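You operate a simulated robot arm through the tools that you are given. There is no shell and no other tool.

You run a simulated robot arm. Do the job below in one go: nothing can be reset, and whatever is moved stays where it is left.

## Task
Grease the bed between the vice jaws.
Fine: use the grease brush, stand it back in its pot, put the lid back on the tin and leave the vice handle alone. A coat counts when it lies all over at full strength: go over it till it gets no stronger.

It is judged by the outcome, as a careful person would: the job done as asked, and still so three seconds after it is handed in. It fails if anything else is knocked over, pushed out of place, dropped, spilled or broken. Lids that push on must go on centred and level and be pressed home; caps that screw on are set level and turned clockwise until they are tight.

## Robot
A 6-joint arm with a two-finger parallel gripper, fixed in place. Base frame: the origin is at the foot of the arm, x ahead of it, y to its left, z up; the work surface is at about z = 0. Lengths are in cm, angles in rad, forces in N, time in s.
With the tool pointing down near the work surface it reaches from about 24 to 58 cm from the base axis. Its first joint turns from -2.897 to 2.897 rad. Payload 1.5 kg.
The TCP is the grasp point between the finger pads, 3 cm short of the fingertips. In the tool frame z runs along the fingers and y along their closing line. The gripper opens to 8 cm. The fingers are 1.7 cm wide and 1.2 cm thick; the gripper's body (4 by 8.2 cm) begins 8 cm behind the TCP.
Orientation is told as [roll, pitch, yaw] about the base's x, y, z axes, in that order, counted from this pose: with the fingers straight down and closing along the base's y, the tool's x points along the base's -x, its y along +y and its z along -z.

## Interface
- The arm moves only by the tool arm_command. Its argument "rows" is one flat list of numbers, 6 for each row, row after row: the shift along the base's x, y, z in cm, then the turn, a rotation vector about the base's x, y, z in rad. In form: [dx, dy, dz, rx, ry, rz, dx, dy, dz, rx, ry, rz, ...]. A call has 1 to 20 rows; each row shifts and turns the commanded pose from where the row before left it. "claw" is the opening, from 0 (shut) to 1 (fully open), set as the call begins (left out, the last holds). Each row takes 0.2 s and may step no farther than 5 cm and 0.15 rad from the row before; otherwise, or with a gripper value out of range, the whole call is refused. Where a pose cannot be reached the arm comes as near as it can. A force on the tool above 40 N (or 10 N above the force at the start of the call, whichever is more), or a blocked arm, ends the call early, and 0.2 s more pass. Each finger travels about 7.2 cm/s and halts on what it meets, pressing with about 31 N; the grip force reading is that of the motor and also rises with nothing between the fingers. The clock runs only during rows and for 0.2 s after the last one: add rows that do not move to give the fingers time. The reply holds the time, the measured pose of the TCP, the force on the tool along the base axes, the opening and the grip force, in the units named above and with some noise, with the torque about the TCP (base axes, N m) and any sound that the robot's microphone picked up, and new pictures: "pictures" is both (left out), scene, wrist or none.
- Cameras (640 x 400 px; columns grow to the right, rows downward): "scene" is fixed at [5.2, -49.98, 77.54]; the picture's right is [0.81, -0.59, 0.00], its down [-0.37, -0.50, -0.78] and it looks along [0.46, 0.63, -0.62] (base axes); focal length 370 px, centre (320, 200). "wrist" rides on the gripper at [7.2, -0.7, -12.2] in the tool frame; the picture's right is [0.09, 1.00, 0.00], its down [-0.84, 0.08, -0.54] and it looks along [-0.54, 0.05, 0.84] (tool axes); focal length 238 px, centre (320, 200). There is no depth. A picture from a camera that has moved, and an enlarged one, comes with that camera's place and axes in the base frame and with its lens.
- close_up(camera, box): a new picture of the part [left, top, right, bottom] of that camera's present view, enlarged. No time passes.
- hand_in(): hands the job in; it is judged then, once.

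Places have to be worked out from the pictures, the camera data and where the tool is seen. Open the gripper and draw the arm clear of the work before you hand the job in, unless the task says otherwise.

The tools are called after "Call:" as name(argument=value, ...) on one line, values as JSON. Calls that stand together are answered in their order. arm_command: Moves the arm, as the interface text tells. Its arguments: {"type":"object","properties":{"rows":{"type":"array"},"claw":{"type":"number"},"pictures":{"type":"string","enum":["both","scene","wrist","none"]}},"required":["rows"]} The other tools are called the same way: close_up (camera, box) takes an enlarged picture of a part of a camera's view; hand_in () hands the job in.

At the start:

```text
time: 0.0
tcp_pos: [37.04, 0.94, 36.79]
tool_rot: [0.001, -0.001, 0.001]
contact_force: [0.5, 0.1, 0.2]
wrist_torque: [0.01, -0.04, -0.03]
finger_gap: 8.01
finger_force: 0.2
```

scene: 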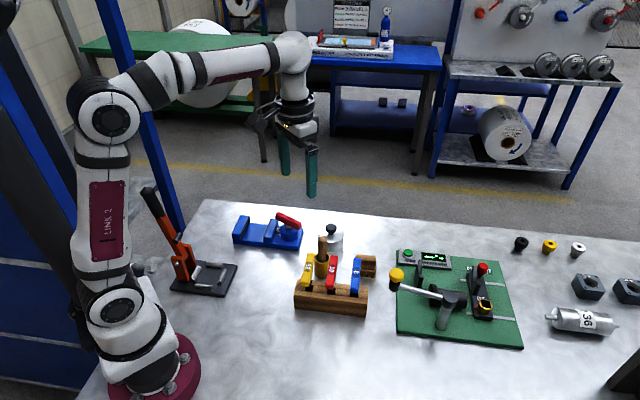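
wrist: 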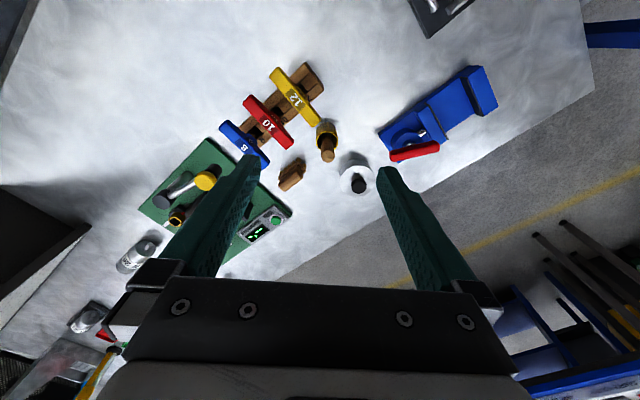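

I'll start by looking closely at the vice, the brush pot, and the tin before moving anything.

Call:
close_up(camera="scene", box=[220, 190, 400, 320])

Call:
close_up(camera="wrist", box=[220, 40, 520, 230])

Call:
close_up(camera="scene", box=[220, 200, 320, 262])

Call:
close_up(camera="scene", box=[290, 215, 390, 320])

```text
3.08 times, centred on (310, 255) of scene
camera zoom: at [5.2, -49.98, 77.54], right [0.81, -0.59, 0.0], down [-0.37, -0.5, -0.78], along [0.46, 0.63, -0.62], focal length 1140 px, centre (351, 31)
```

zoom: 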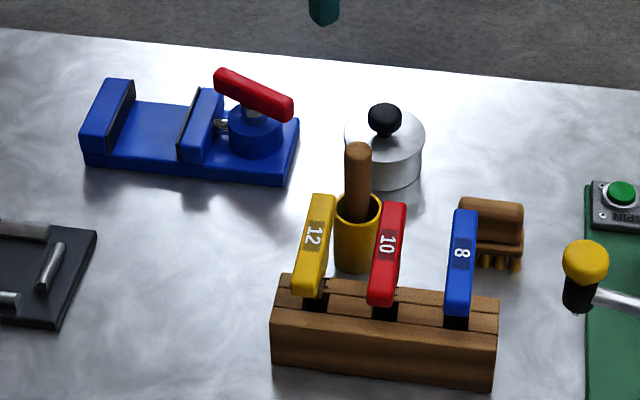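

```text
2.11 times, centred on (370, 135) of wrist
camera zoom: at [29.69, 0.32, 48.97], right [-0.09, 1.0, 0.0], down [0.84, 0.08, 0.54], along [0.54, 0.05, -0.84], focal length 502 px, centre (215, 337)
```

zoom: 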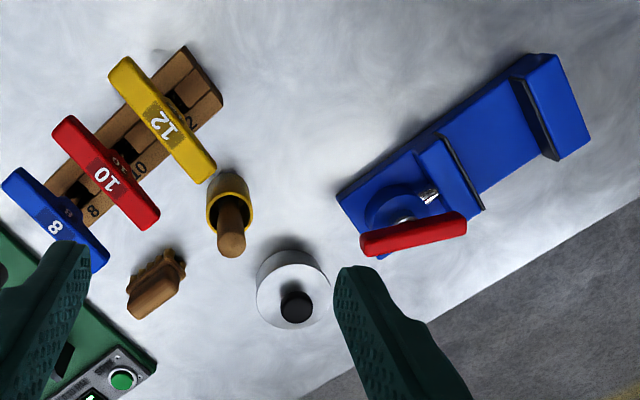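

```text
6.40 times, centred on (270, 231) of scene
camera zoom: at [5.2, -49.98, 77.54], right [0.81, -0.59, 0.0], down [-0.37, -0.5, -0.78], along [0.46, 0.63, -0.62], focal length 2371 px, centre (640, 2)
```

zoom: 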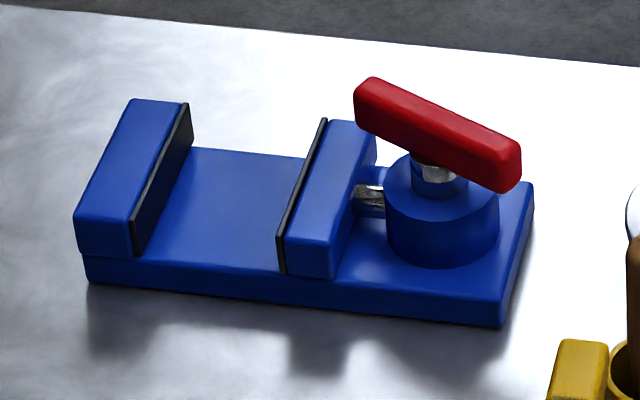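

```text
3.81 times, centred on (340, 268) of scene
camera zoom: at [5.2, -49.98, 77.54], right [0.81, -0.59, 0.0], down [-0.37, -0.5, -0.78], along [0.46, 0.63, -0.62], focal length 1411 px, centre (244, -57)
```

zoom: 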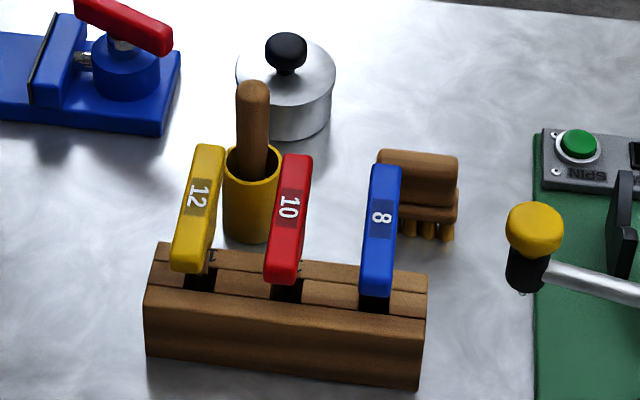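

The grease brush stands in the yellow pot near [44, 3.5], the lidded tin with a black knob is near [53, 10], and the vice bed is near [37, 25.5]. I'll lower the wrist camera for a better view of the pot and tin, staying well above everything.

Call:
arm_command(rows=[0, 0.8, -3, 0, 0, 0, 0, 0.8, -3, 0, 0, 0, 0, 0.8, -3, 0, 0, 0, 0, 0.6, -3, 0, 0, 0, 0, 0, 0, 0, 0, 0], claw=1, pictures="both")

```text
time: 1.2
tcp_pos: [36.83, 4.13, 24.85]
tool_rot: [0.003, -0.002, -0.001]
contact_force: [-0.1, 0.4, -0.2]
wrist_torque: [0.01, -0.02, 0.02]
finger_gap: 7.99
finger_force: 0.1
camera wrist: at [29.66, 3.59, 37.02], right [-0.09, 1.0, 0.0], down [0.84, 0.08, 0.54], along [0.54, 0.05, -0.84], focal length 238 px, centre (320, 200)
```

scene: 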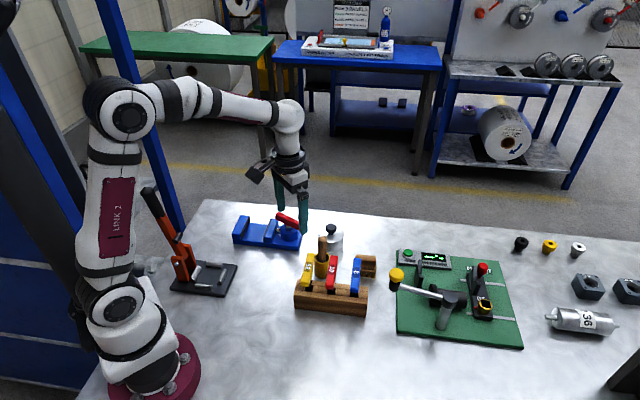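
wrist: 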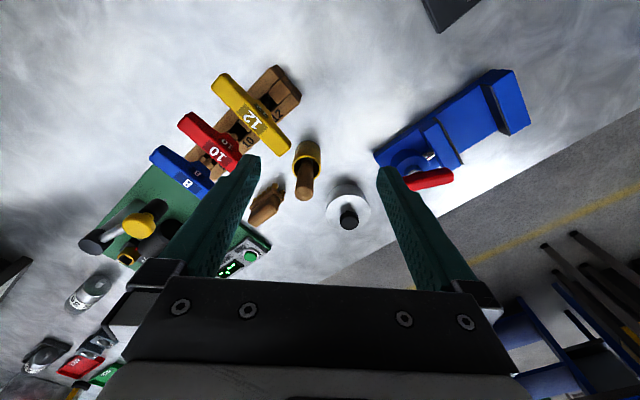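

The view is clear; I'll enlarge the parts I need to measure.

Call:
close_up(camera="wrist", box=[240, 120, 400, 240])

Call:
close_up(camera="wrist", box=[360, 60, 540, 200])

```text
3.33 times, centred on (320, 180) of wrist
camera zoom: at [29.66, 3.59, 37.02], right [-0.09, 1.0, 0.0], down [0.84, 0.08, 0.54], along [0.54, 0.05, -0.84], focal length 794 px, centre (320, 267)
```

zoom: 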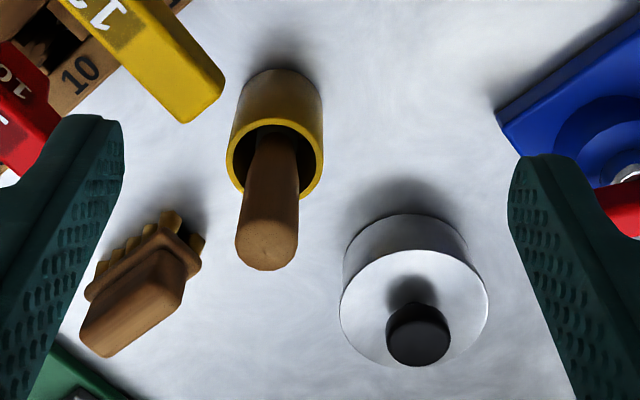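

```text
2.86 times, centred on (450, 130) of wrist
camera zoom: at [29.66, 3.59, 37.02], right [-0.09, 1.0, 0.0], down [0.84, 0.08, 0.54], along [0.54, 0.05, -0.84], focal length 681 px, centre (-51, 400)
```

zoom: 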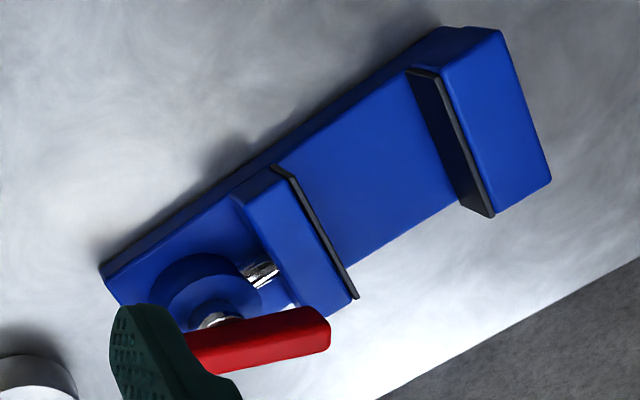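

The measurements agree between the two cameras. The pot is at about [44.4, 3.0] with its rim at z≈6 and the handle top at z≈12.7. The tin is at about [52.8, 10.5] with its lid at z≈4.5 and knob centre at z≈6.5. The bed is centred near [37.3, 26] at z≈1.7. I'll move above the tin and check the alignment.

Call:
arm_command(rows=[3.2, 1.28, -1, 0, 0, 0, 3.2, 1.28, -1, 0, 0, 0, 3.2, 1.28, -1.5, 0, 0, 0, 3.2, 1.28, -1.5, 0, 0, 0, 3.2, 1.28, -1.9, 0, 0, 0, 0, 0, 0, 0, 0, 0], claw=1, pictures="both")

```text
time: 2.6
tcp_pos: [53.25, 10.47, 17.77]
tool_rot: [0.002, 0.0, -0.001]
contact_force: [-0.2, -0.7, -0.3]
wrist_torque: [0.01, 0.0, -0.01]
finger_gap: 7.98
finger_force: 0.1
camera wrist: at [46.03, 9.9, 29.92], right [-0.09, 1.0, 0.0], down [0.84, 0.08, 0.54], along [0.54, 0.05, -0.84], focal length 238 px, centre (320, 200)
```

scene: 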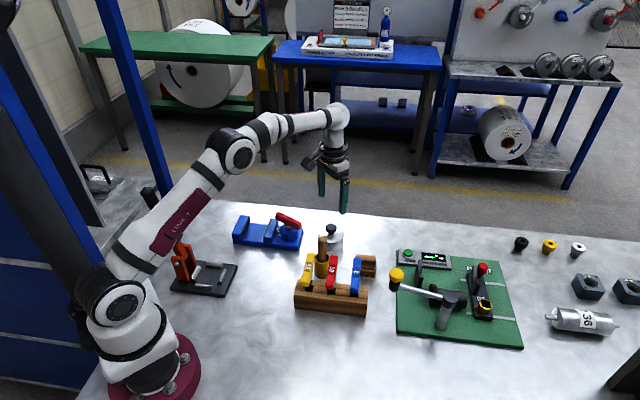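
wrist: 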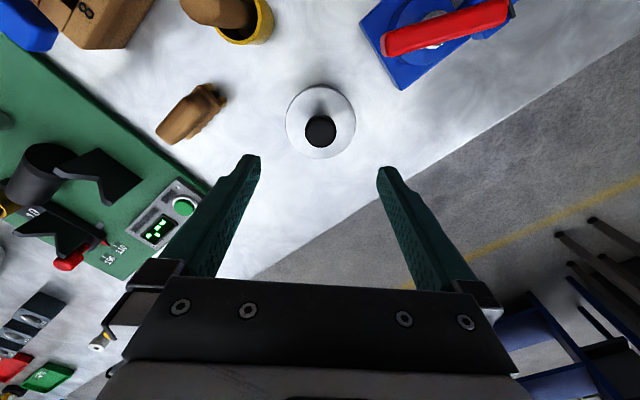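

The tin is between the fingers in the view; I'll zoom in to measure the knob and look for any thread or seam on the lid.

Call:
close_up(camera="wrist", box=[270, 70, 370, 170])

Call:
close_up(camera="scene", box=[300, 200, 380, 260])

```text
4.00 times, centred on (320, 120) of wrist
camera zoom: at [46.03, 9.9, 29.92], right [-0.09, 1.0, 0.0], down [0.84, 0.08, 0.54], along [0.54, 0.05, -0.84], focal length 953 px, centre (320, 520)
```

zoom: 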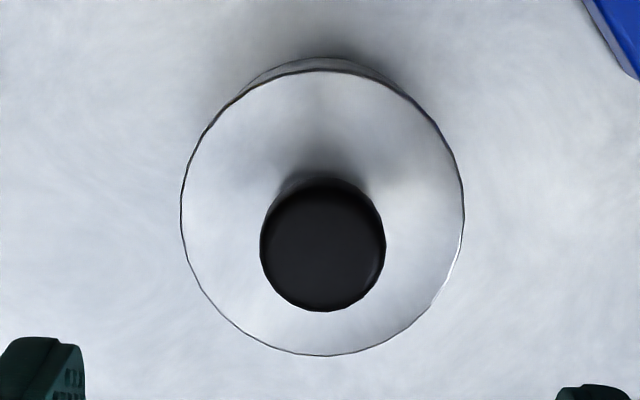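

```text
6.67 times, centred on (340, 230) of scene
camera zoom: at [5.2, -49.98, 77.54], right [0.81, -0.59, 0.0], down [-0.37, -0.5, -0.78], along [0.46, 0.63, -0.62], focal length 2470 px, centre (187, 0)
```

zoom: 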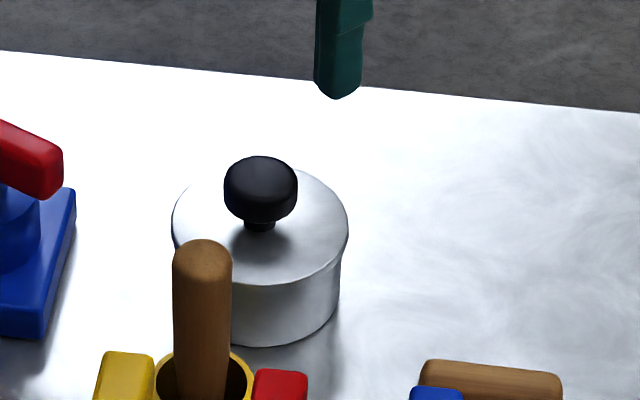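

The lid centre is about 0.5 cm back in x from the TCP, and the knob is about 2.9 cm wide with its top at z≈7.5. I'll descend with open fingers until the tips are just above the lid.

Call:
arm_command(rows=[-0.45, 0.1, -2, 0, 0, 0, 0, 0, -2, 0, 0, 0, 0, 0, -2, 0, 0, 0, 0, 0, -2, 0, 0, 0, 0, 0, -1.4, 0, 0, 0, 0, 0, 0, 0, 0, 0], pictures="both")

```text
time: 4.0
tcp_pos: [52.46, 10.56, 8.39]
tool_rot: [0.003, -0.001, -0.001]
contact_force: [0.0, 0.7, 0.1]
wrist_torque: [0.02, 0.01, -0.03]
finger_gap: 7.98
finger_force: 0.1
camera wrist: at [45.18, 9.92, 20.5], right [-0.09, 1.0, 0.0], down [0.84, 0.08, 0.54], along [0.54, 0.05, -0.84], focal length 238 px, centre (320, 200)
```

scene: 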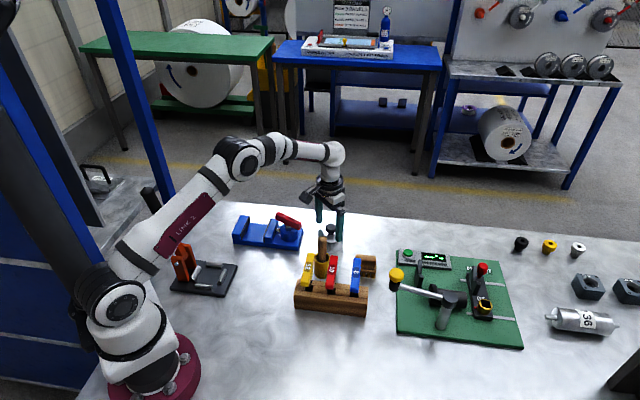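
wrist: 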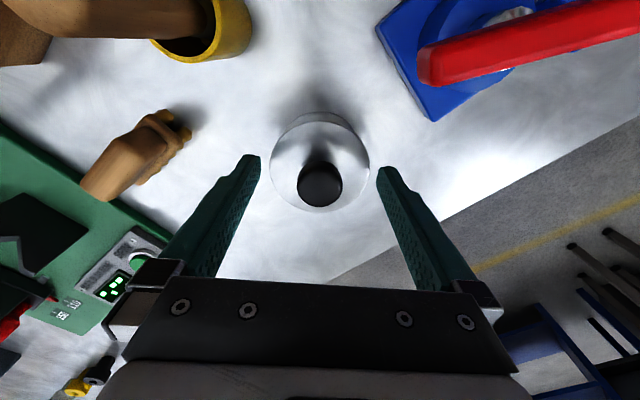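

Call:
close_up(camera="scene", box=[290, 190, 370, 260])

Call:
close_up(camera="wrist", box=[240, 90, 400, 220])

```text
5.71 times, centred on (330, 225) of scene
camera zoom: at [5.2, -49.98, 77.54], right [0.81, -0.59, 0.0], down [-0.37, -0.5, -0.78], along [0.46, 0.63, -0.62], focal length 2117 px, centre (263, 57)
```

zoom: 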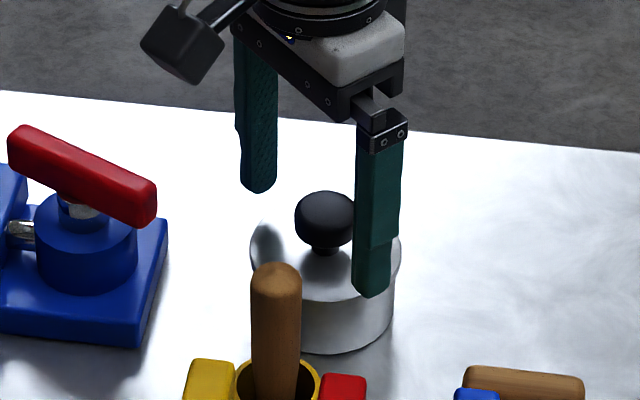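

```text
3.08 times, centred on (320, 155) of wrist
camera zoom: at [45.18, 9.92, 20.5], right [-0.09, 1.0, 0.0], down [0.84, 0.08, 0.54], along [0.54, 0.05, -0.84], focal length 733 px, centre (320, 338)
```

zoom: 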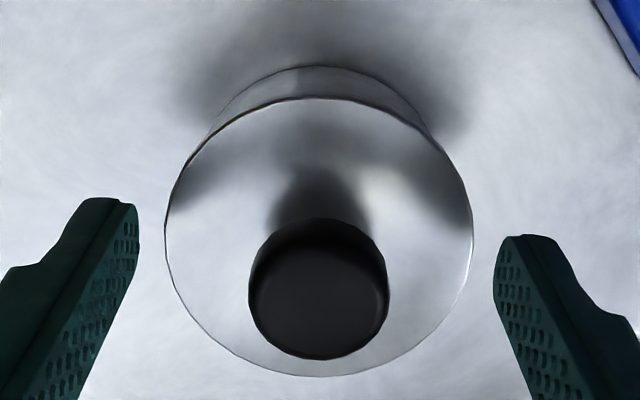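

The knob is centred between the fingers and the tips are about 1 cm above the lid. I'll close on the knob.

Call:
arm_command(rows=[0, 0, 0, 0, 0, 0, 0, 0, 0, 0, 0, 0, 0, 0, 0, 0, 0, 0, 0, 0, 0, 0, 0, 0], claw=0, pictures="wrist")

```text
time: 5.0
tcp_pos: [52.41, 10.48, 8.32]
tool_rot: [0.002, -0.002, -0.001]
contact_force: [0.6, -0.1, 0.1]
wrist_torque: [-0.03, -0.02, 0.01]
finger_gap: 2.96
finger_force: 31.1
heard: snap
camera wrist: at [45.19, 9.92, 20.52], right [-0.09, 1.0, 0.0], down [0.84, 0.08, 0.54], along [0.54, 0.05, -0.84], focal length 238 px, centre (320, 200)
```

wrist: 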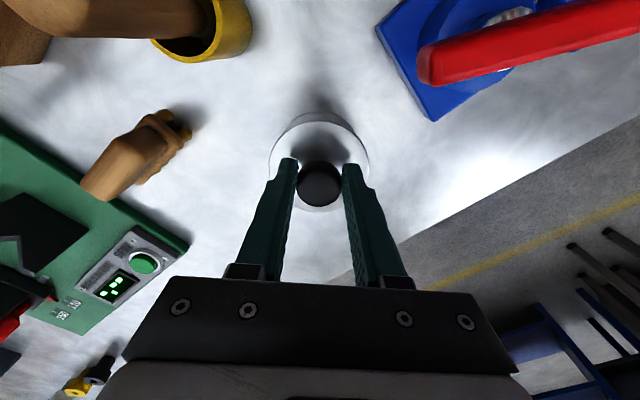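

The knob is gripped at a 2.96 cm gap. A snap was heard, probably the fingers closing on it. I'll lift slowly and straight up, watching the force.

Call:
arm_command(rows=[0, 0, 0.2, 0, 0, 0, 0, 0, 0.2, 0, 0, 0, 0, 0, 0.3, 0, 0, 0, 0, 0, 0.3, 0, 0, 0], pictures="both")

```text
time: 6.0
tcp_pos: [52.4, 10.55, 9.44]
tool_rot: [0.005, -0.003, 0.0]
contact_force: [0.4, 0.3, 0.1]
wrist_torque: [0.0, -0.06, 0.01]
finger_gap: 2.98
finger_force: 31.0
camera wrist: at [45.25, 9.91, 21.6], right [-0.09, 1.0, 0.0], down [0.84, 0.08, 0.54], along [0.54, 0.05, -0.84], focal length 238 px, centre (320, 200)
```

scene: 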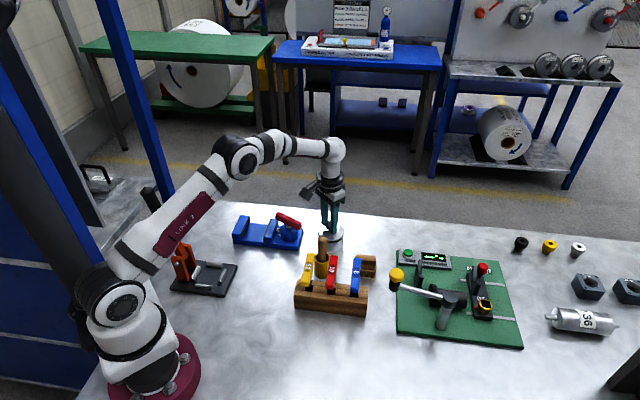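
wrist: 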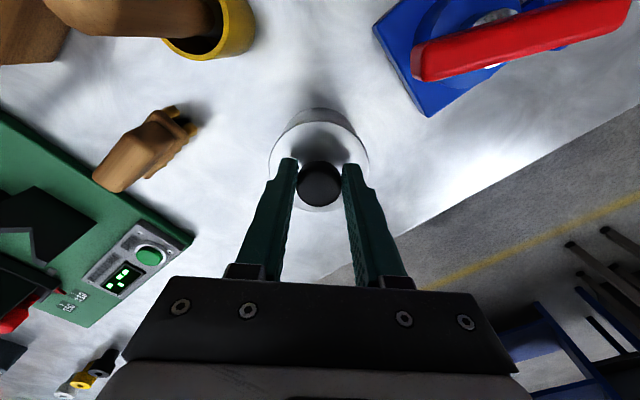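

Call:
close_up(camera="scene", box=[290, 190, 370, 260])

Call:
close_up(camera="wrist", box=[240, 90, 400, 220])

```text
5.71 times, centred on (330, 225) of scene
camera zoom: at [5.2, -49.98, 77.54], right [0.81, -0.59, 0.0], down [-0.37, -0.5, -0.78], along [0.46, 0.63, -0.62], focal length 2117 px, centre (263, 57)
```

zoom: 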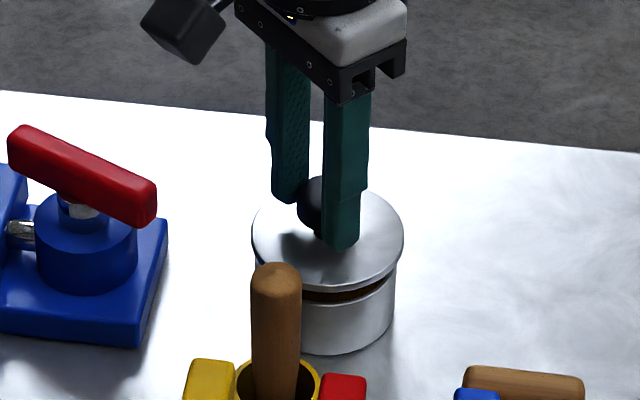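

```text
3.08 times, centred on (320, 155) of wrist
camera zoom: at [45.25, 9.91, 21.6], right [-0.09, 1.0, 0.0], down [0.84, 0.08, 0.54], along [0.54, 0.05, -0.84], focal length 733 px, centre (320, 338)
```

zoom: 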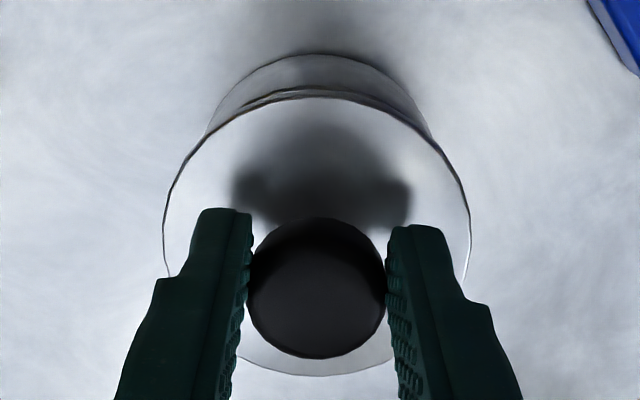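

The lid is off: the gap shows brown grease, the tin hasn't moved and the force is negligible. I'll lift it higher and carry it to the empty patch near [35.5, 10.5].

Call:
arm_command(rows=[0, 0, 1, 0, 0, 0, 0, 0, 1.5, 0, 0, 0, 0, 0, 2, 0, 0, 0, 0, 0, 2, 0, 0, 0, 0, 0, 1.5, 0, 0, 0, -2, 0, 0, 0, 0, 0, -3, 0, 0, 0, 0, 0, -3, 0, 0, 0, 0, 0, -3, 0, 0, 0, 0, 0, -3, 0, 0, 0, 0, 0, -3, 0, 0, 0, 0, 0, 0, 0, 0, 0, 0, 0], pictures="both")

```text
time: 8.6
tcp_pos: [35.62, 10.73, 17.44]
tool_rot: [0.001, -0.001, -0.001]
contact_force: [0.5, 0.9, -0.8]
wrist_torque: [-0.01, -0.02, -0.02]
finger_gap: 2.97
finger_force: 30.9
camera wrist: at [28.41, 10.04, 29.58], right [-0.09, 1.0, 0.0], down [0.84, 0.08, 0.54], along [0.54, 0.05, -0.84], focal length 238 px, centre (320, 200)
```

scene: 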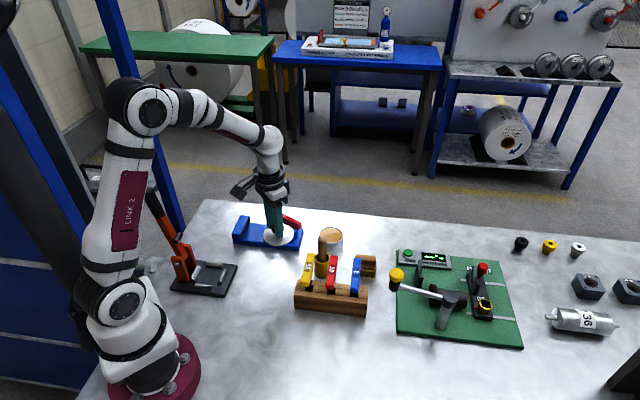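
wrist: 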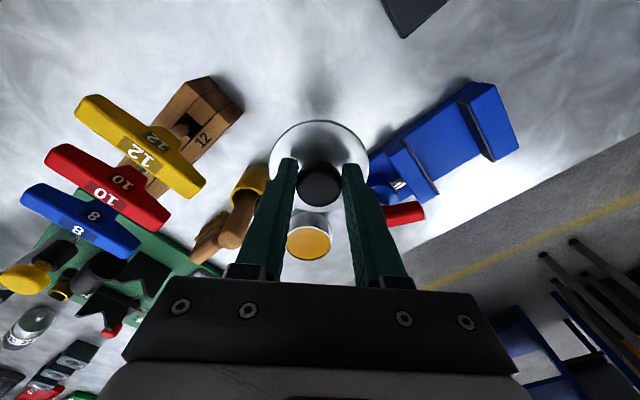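

The lid is held level over clear table and the open tin shows amber grease. I'll zoom in on the tin and the brush from here.

Call:
close_up(camera="scene", box=[290, 210, 370, 280])

Call:
close_up(camera="scene", box=[220, 170, 320, 260])

```text
5.71 times, centred on (330, 245) of scene
camera zoom: at [5.2, -49.98, 77.54], right [0.81, -0.59, 0.0], down [-0.37, -0.5, -0.78], along [0.46, 0.63, -0.62], focal length 2117 px, centre (263, -57)
```

zoom: 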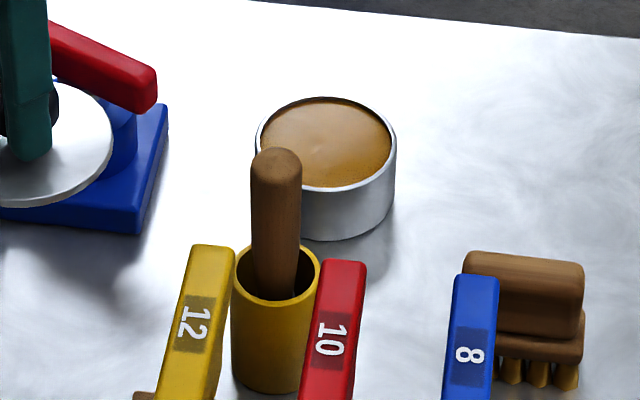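

```text
4.44 times, centred on (270, 215) of scene
camera zoom: at [5.2, -49.98, 77.54], right [0.81, -0.59, 0.0], down [-0.37, -0.5, -0.78], along [0.46, 0.63, -0.62], focal length 1646 px, centre (542, 133)
```

zoom: 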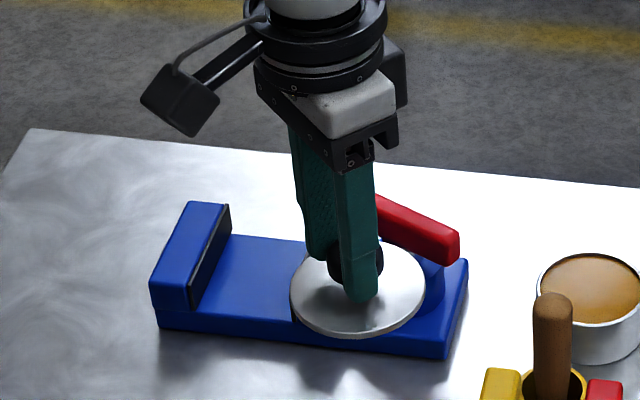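

Everything looks in order. I'll lower the lid quickly to z≈6.9, then use small steps to feel for the table.

Call:
arm_command(rows=[0, 0, -2, 0, 0, 0, 0, 0, -2, 0, 0, 0, 0, 0, -2, 0, 0, 0, 0, 0, -2, 0, 0, 0, 0, 0, -1.5, 0, 0, 0, 0, 0, -1, 0, 0, 0, 0, 0, -0.5, 0, 0, 0, 0, 0, 0, 0, 0, 0], pictures="both")

Call:
close_up(camera="scene", box=[220, 190, 320, 270])

```text
time: 10.4
tcp_pos: [35.45, 10.27, 6.31]
tool_rot: [0.002, 0.0, 0.001]
contact_force: [0.3, 0.6, -0.6]
wrist_torque: [-0.01, -0.04, 0.0]
finger_gap: 2.97
finger_force: 31.0
camera wrist: at [28.18, 9.76, 18.52], right [-0.09, 1.0, 0.0], down [0.84, 0.08, 0.54], along [0.54, 0.05, -0.84], focal length 238 px, centre (320, 200)
```

scene: 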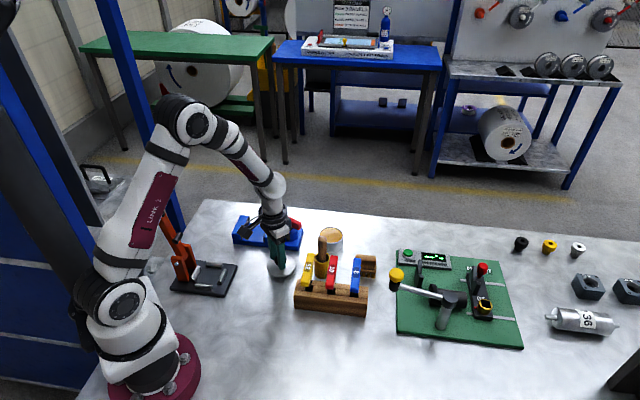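
wrist: 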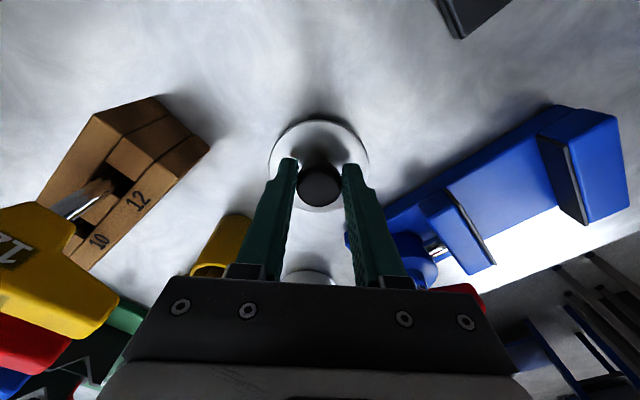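

```text
5.00 times, centred on (270, 230) of scene
camera zoom: at [5.2, -49.98, 77.54], right [0.81, -0.59, 0.0], down [-0.37, -0.5, -0.78], along [0.46, 0.63, -0.62], focal length 1852 px, centre (570, 50)
```

zoom: 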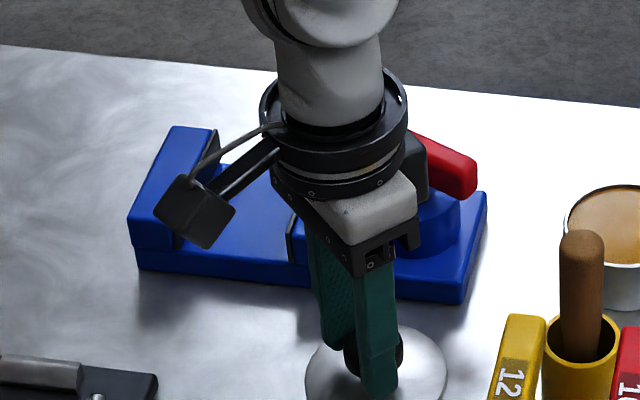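

There's no contact yet at z≈6.35. I'll continue down in fine steps and read the force.

Call:
arm_command(rows=[0, 0, -0.3, 0, 0, 0, 0, 0, -0.3, 0, 0, 0, 0, 0, -0.3, 0, 0, 0, 0, 0, -0.2, 0, 0, 0], pictures="wrist")

Call:
close_up(camera="wrist", box=[240, 90, 400, 220])

Call:
close_up(camera="scene", box=[250, 230, 310, 290])

```text
time: 11.4
tcp_pos: [35.52, 10.49, 5.44]
tool_rot: [0.001, 0.0, 0.0]
contact_force: [0.3, -0.3, -0.3]
wrist_torque: [0.0, 0.0, -0.01]
finger_gap: 2.98
finger_force: 30.9
camera wrist: at [28.19, 9.75, 17.53], right [-0.09, 1.0, 0.0], down [0.84, 0.08, 0.54], along [0.54, 0.05, -0.84], focal length 238 px, centre (320, 200)
```

wrist: 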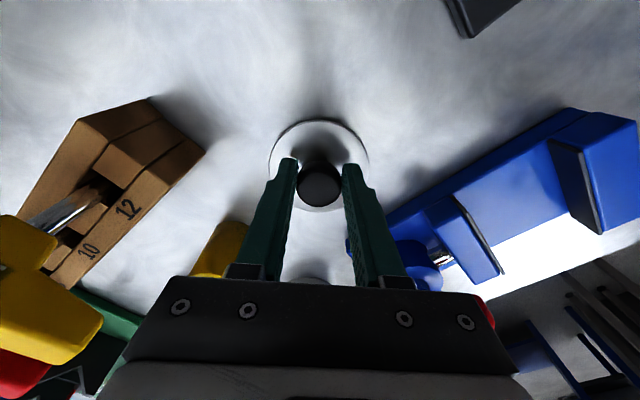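

```text
3.08 times, centred on (320, 155) of wrist
camera zoom: at [28.19, 9.75, 17.53], right [-0.09, 1.0, 0.0], down [0.84, 0.08, 0.54], along [0.54, 0.05, -0.84], focal length 733 px, centre (320, 338)
```

zoom: 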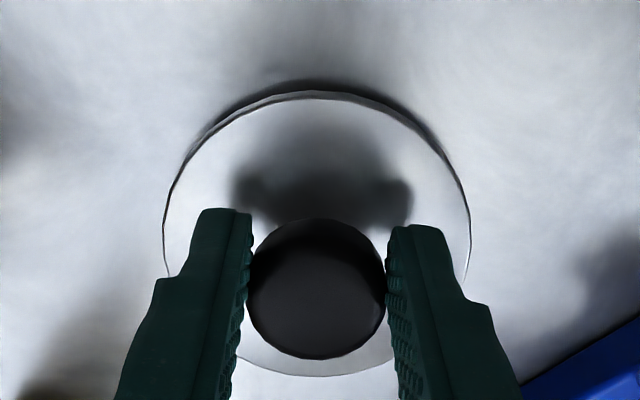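

```text
6.67 times, centred on (280, 260) of scene
camera zoom: at [5.2, -49.98, 77.54], right [0.81, -0.59, 0.0], down [-0.37, -0.5, -0.78], along [0.46, 0.63, -0.62], focal length 2470 px, centre (587, -200)
```

zoom: 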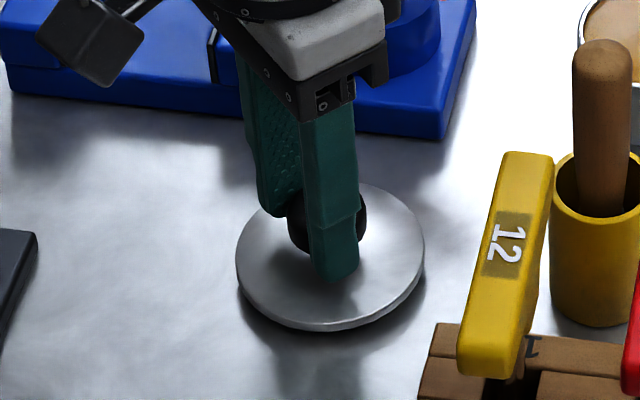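

The lid is only a few millimetres above the table now. I'll keep lowering in 0.15 cm steps.

Call:
arm_command(rows=[0, 0, -0.15, 0, 0, 0, 0, 0, -0.15, 0, 0, 0, 0, 0, -0.15, 0, 0, 0], pictures="none")

Call:
close_up(camera="scene", box=[250, 230, 310, 290])

```text
time: 12.2
tcp_pos: [35.52, 10.44, 4.95]
tool_rot: [0.002, -0.002, -0.001]
contact_force: [0.1, -0.2, -0.2]
wrist_torque: [-0.02, 0.04, -0.01]
finger_gap: 2.98
finger_force: 31.3
```

```text
6.67 times, centred on (280, 260) of scene
camera zoom: at [5.2, -49.98, 77.54], right [0.81, -0.59, 0.0], down [-0.37, -0.5, -0.78], along [0.46, 0.63, -0.62], focal length 2470 px, centre (587, -200)
```

zoom: 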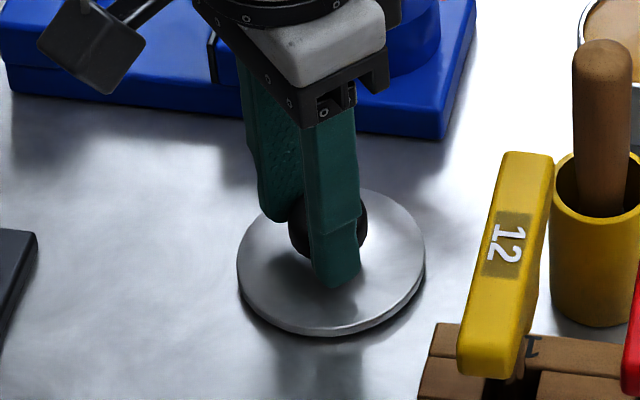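

Call:
arm_command(rows=[0, 0, -0.12, 0, 0, 0, 0, 0, -0.12, 0, 0, 0, 0, 0, 0, 0, 0, 0], pictures="none")

Call:
close_up(camera="scene", box=[250, 230, 310, 290])

```text
time: 13.0
tcp_pos: [35.38, 10.35, 4.81]
tool_rot: [0.001, -0.001, 0.0]
contact_force: [-0.2, 0.4, 0.4]
wrist_torque: [-0.02, 0.0, -0.01]
finger_gap: 2.96
finger_force: 30.8
```

```text
6.67 times, centred on (280, 260) of scene
camera zoom: at [5.2, -49.98, 77.54], right [0.81, -0.59, 0.0], down [-0.37, -0.5, -0.78], along [0.46, 0.63, -0.62], focal length 2470 px, centre (587, -200)
```

zoom: 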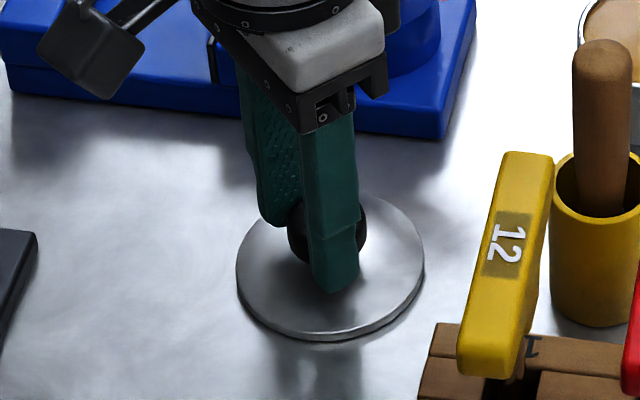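

The lid looks nearly down, but the force is still at noise level. I'll take a couple more small steps.

Call:
arm_command(rows=[0, 0, -0.1, 0, 0, 0, 0, 0, -0.1, 0, 0, 0, 0, 0, 0, 0, 0, 0], pictures="none")

Call:
close_up(camera="scene", box=[250, 230, 310, 290])

```text
time: 13.8
tcp_pos: [35.43, 10.51, 4.62]
tool_rot: [0.004, -0.003, 0.0]
contact_force: [-7.8, -7.9, 31.9]
wrist_torque: [-0.28, 0.02, -0.04]
finger_gap: 2.94
finger_force: 30.9
```

```text
6.67 times, centred on (280, 260) of scene
camera zoom: at [5.2, -49.98, 77.54], right [0.81, -0.59, 0.0], down [-0.37, -0.5, -0.78], along [0.46, 0.63, -0.62], focal length 2470 px, centre (587, -200)
```

zoom: 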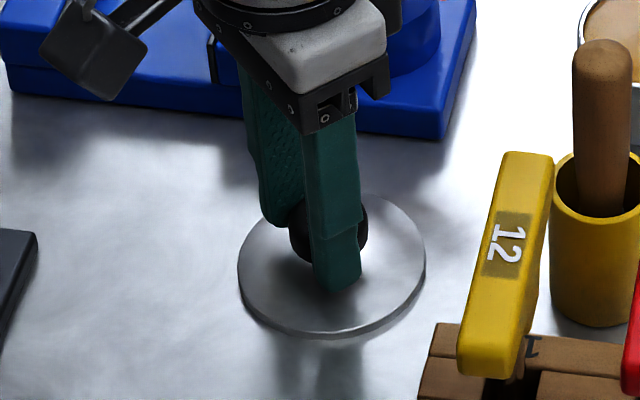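

The lid is on the table, with 32 N of contact. I'll back off slightly to relax the press, open fully, then rise straight up.

Call:
arm_command(rows=[0, 0, 0.13, 0, 0, 0, 0, 0, 0, 0, 0, 0], pictures="none")

Call:
arm_command(rows=[0, 0, 0, 0, 0, 0, 0, 0, 0, 0, 0, 0, 0, 0, 0, 0, 0, 0, 0, 0, 0, 0, 0, 0], claw=1, pictures="wrist")

Call:
close_up(camera="wrist", box=[240, 90, 400, 220])

```text
time: 14.4
tcp_pos: [35.66, 10.47, 4.65]
tool_rot: [0.003, -0.005, 0.0]
contact_force: [-2.3, -3.1, 17.8]
wrist_torque: [-0.09, -0.14, -0.05]
finger_gap: 2.98
finger_force: 32.0
```

```text
time: 15.4
tcp_pos: [35.64, 10.58, 4.76]
tool_rot: [0.001, -0.002, 0.001]
contact_force: [0.1, -0.6, -0.1]
wrist_torque: [0.03, -0.01, 0.02]
finger_gap: 7.99
finger_force: 0.0
camera wrist: at [28.28, 9.84, 16.78], right [-0.09, 1.0, 0.0], down [0.84, 0.08, 0.54], along [0.54, 0.05, -0.84], focal length 238 px, centre (320, 200)
```

wrist: 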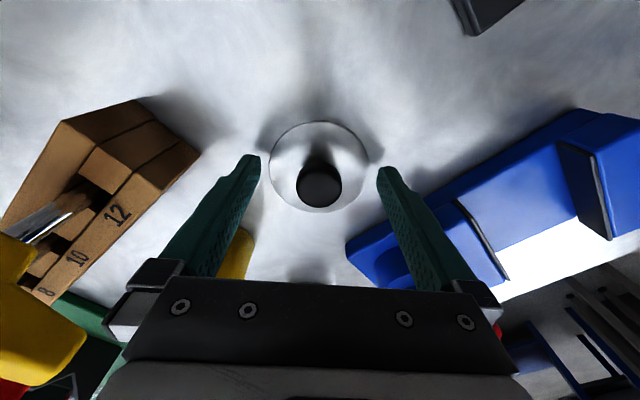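

```text
3.08 times, centred on (320, 155) of wrist
camera zoom: at [28.28, 9.84, 16.78], right [-0.09, 1.0, 0.0], down [0.84, 0.08, 0.54], along [0.54, 0.05, -0.84], focal length 733 px, centre (320, 338)
```

zoom: 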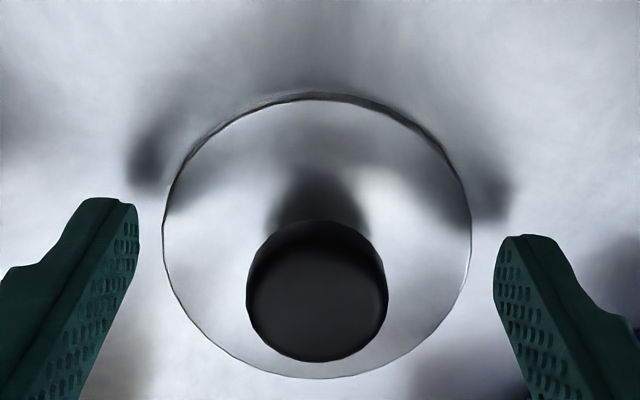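

The lid lies level on the table at about [35.6, 10.55], and the fingers are clear. I'll rise and move above the brush in the pot to measure its handle.

Call:
arm_command(rows=[0, 0, 2, 0, 0, 0, 0, 0, 3, 0, 0, 0, 0, 0, 3.5, 0, 0, 0, 0, 0, 3.5, 0, 0, 0, 0, 0, 3, 0, 0, 0, 3, -2.5, 0, 0, 0, 0, 3, -2.5, 0, 0, 0, 0, 2.9, -2.4, 0, 0, 0, 0, 0, 0, 0, 0, 0, 0], pictures="both")

Call:
close_up(camera="wrist", box=[220, 60, 420, 200])

Call:
close_up(camera="scene", box=[270, 180, 380, 290])

```text
time: 17.4
tcp_pos: [44.47, 3.09, 19.76]
tool_rot: [0.003, -0.002, 0.002]
contact_force: [0.5, -0.6, 0.1]
wrist_torque: [0.01, 0.01, -0.01]
finger_gap: 7.95
finger_force: 0.0
camera wrist: at [37.22, 2.55, 31.91], right [-0.09, 1.0, 0.0], down [0.84, 0.08, 0.54], along [0.54, 0.05, -0.84], focal length 238 px, centre (320, 200)
```

scene: 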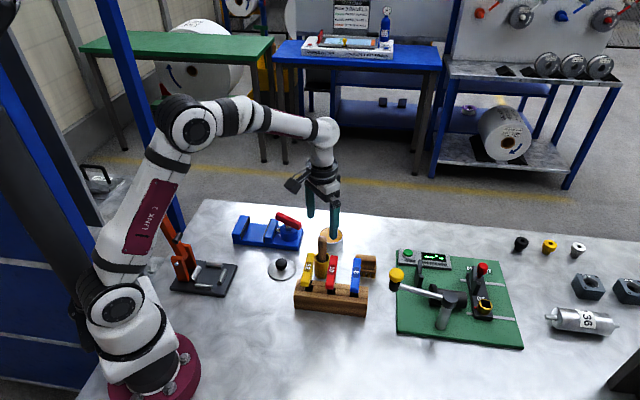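
wrist: 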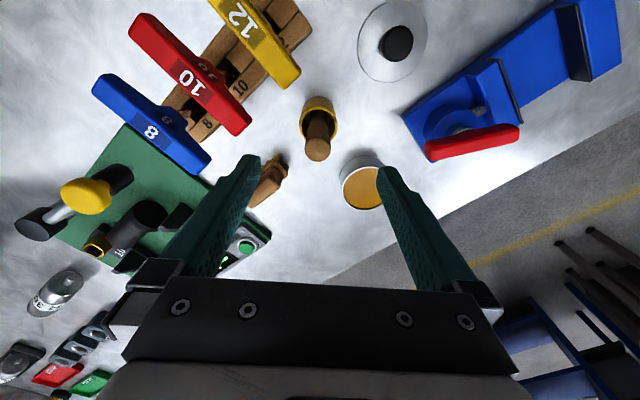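

```text
2.86 times, centred on (320, 130) of wrist
camera zoom: at [37.22, 2.55, 31.91], right [-0.09, 1.0, 0.0], down [0.84, 0.08, 0.54], along [0.54, 0.05, -0.84], focal length 681 px, centre (320, 400)
```

zoom: 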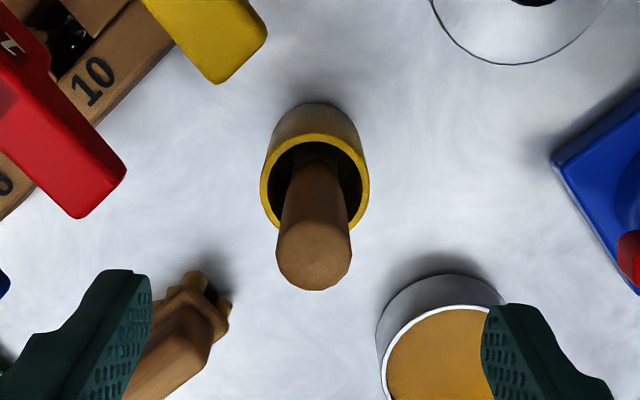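

```text
3.64 times, centred on (325, 235) of scene
camera zoom: at [5.2, -49.98, 77.54], right [0.81, -0.59, 0.0], down [-0.37, -0.5, -0.78], along [0.46, 0.63, -0.62], focal length 1347 px, centre (302, 73)
```

zoom: 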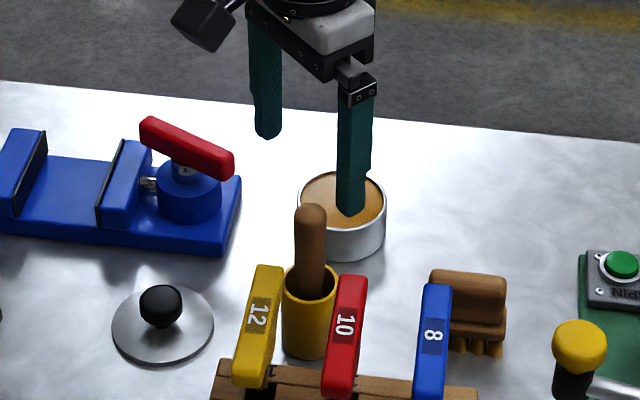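

The handle top is within 0.1 cm of being directly below the TCP and about 2.2 cm thick. I'll half-close the fingers so they stay clear of the keys and descend around the handle to z≈10.6.

Call:
arm_command(rows=[0, -0.05, 0, 0, 0, 0, 0, 0, -2, 0, 0, 0, 0, 0, -2, 0, 0, 0, 0, 0, -2, 0, 0, 0, 0, 0, -2, 0, 0, 0, 0, 0, -1.2, 0, 0, 0, 0, 0, 0, 0, 0, 0], claw=0.6, pictures="both")

Call:
close_up(camera="wrist", box=[240, 100, 400, 240])

Call:
close_up(camera="scene", box=[280, 190, 370, 290])

```text
time: 19.0
tcp_pos: [44.26, 2.92, 10.13]
tool_rot: [0.001, -0.001, 0.001]
contact_force: [1.2, -0.5, -0.3]
wrist_torque: [-0.01, 0.01, -0.02]
finger_gap: 4.81
finger_force: 0.1
camera wrist: at [37.05, 2.24, 22.47], right [-0.09, 1.0, 0.0], down [0.84, 0.08, 0.54], along [0.54, 0.05, -0.84], focal length 238 px, centre (320, 200)
```

scene: 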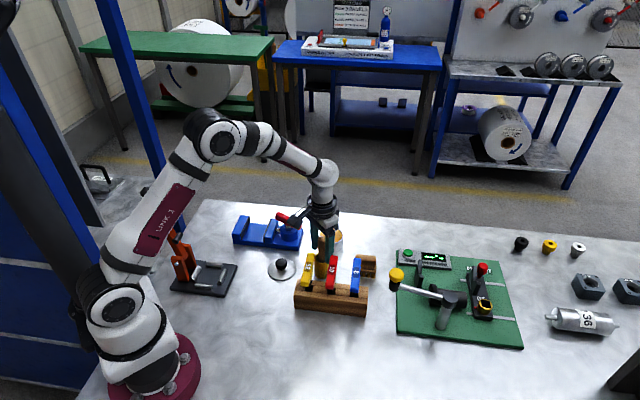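
wrist: 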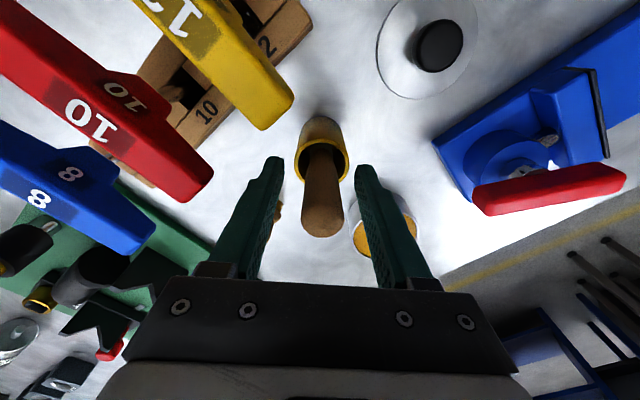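

```text
2.86 times, centred on (320, 170) of wrist
camera zoom: at [37.05, 2.24, 22.47], right [-0.09, 1.0, 0.0], down [0.84, 0.08, 0.54], along [0.54, 0.05, -0.84], focal length 681 px, centre (320, 286)
```

zoom: 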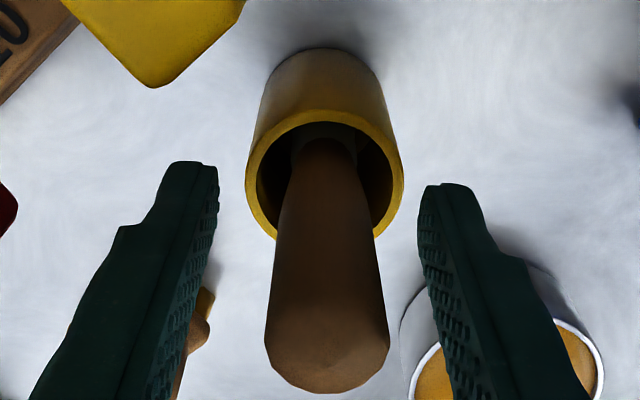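

```text
4.00 times, centred on (325, 240) of scene
camera zoom: at [5.2, -49.98, 77.54], right [0.81, -0.59, 0.0], down [-0.37, -0.5, -0.78], along [0.46, 0.63, -0.62], focal length 1482 px, centre (300, 40)
```

zoom: 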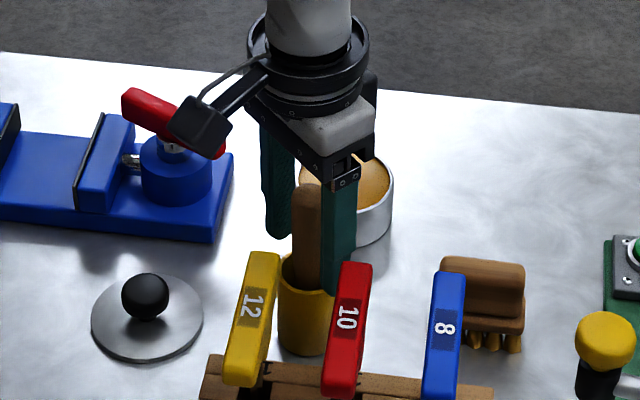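

The fingers straddle the handle, but it sits about 0.17 cm toward +y of their middle. I'll centre on it, come up 0.3 cm and close.

Call:
arm_command(rows=[0, 0.17, 0.3, 0, 0, 0, 0, 0, 0, 0, 0, 0], claw=0.6, pictures="none")

Call:
arm_command(rows=[0, 0, 0, 0, 0, 0, 0, 0, 0, 0, 0, 0, 0, 0, 0, 0, 0, 0, 0, 0, 0, 0, 0, 0], claw=0, pictures="both")

Call:
close_up(camera="wrist", box=[240, 100, 400, 240])

Call:
close_up(camera="scene", box=[280, 190, 370, 290])

```text
time: 19.6
tcp_pos: [44.36, 3.17, 10.78]
tool_rot: [0.002, -0.003, -0.001]
contact_force: [0.4, 0.3, -0.1]
wrist_torque: [0.01, 0.01, -0.01]
finger_gap: 4.81
finger_force: 0.1
```

```text
time: 20.6
tcp_pos: [44.25, 3.02, 10.74]
tool_rot: [0.0, -0.002, 0.002]
contact_force: [0.3, 0.1, 0.3]
wrist_torque: [-0.04, -0.01, 0.02]
finger_gap: 2.11
finger_force: 30.7
camera wrist: at [37.06, 2.44, 22.88], right [-0.09, 1.0, 0.0], down [0.84, 0.08, 0.54], along [0.54, 0.05, -0.84], focal length 238 px, centre (320, 200)
```

scene: 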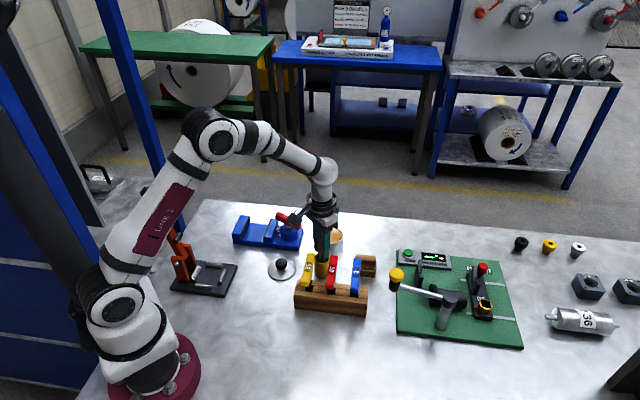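
wrist: 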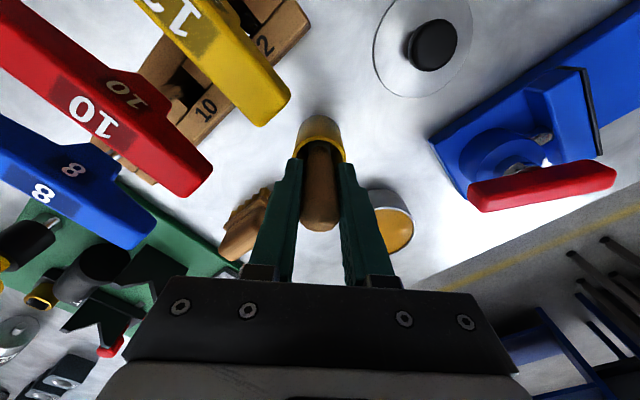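

```text
2.86 times, centred on (320, 170) of wrist
camera zoom: at [37.06, 2.44, 22.88], right [-0.09, 1.0, 0.0], down [0.84, 0.08, 0.54], along [0.54, 0.05, -0.84], focal length 681 px, centre (320, 286)
```

zoom: 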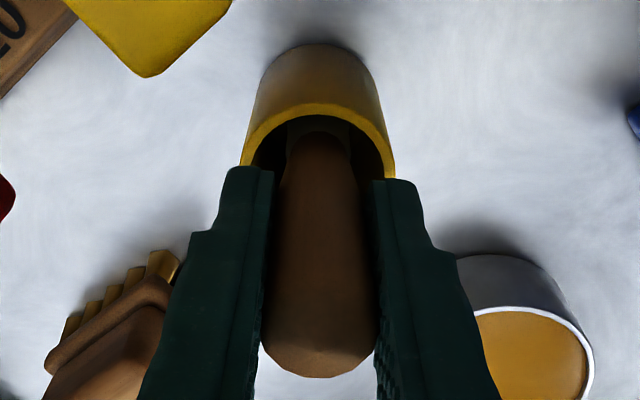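

```text
4.00 times, centred on (325, 240) of scene
camera zoom: at [5.2, -49.98, 77.54], right [0.81, -0.59, 0.0], down [-0.37, -0.5, -0.78], along [0.46, 0.63, -0.62], focal length 1482 px, centre (300, 40)
```

zoom: 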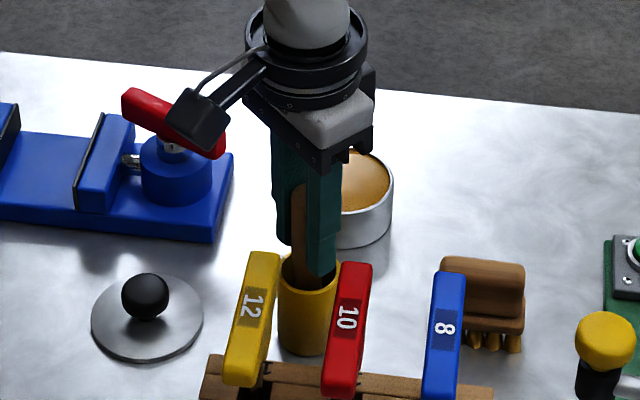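

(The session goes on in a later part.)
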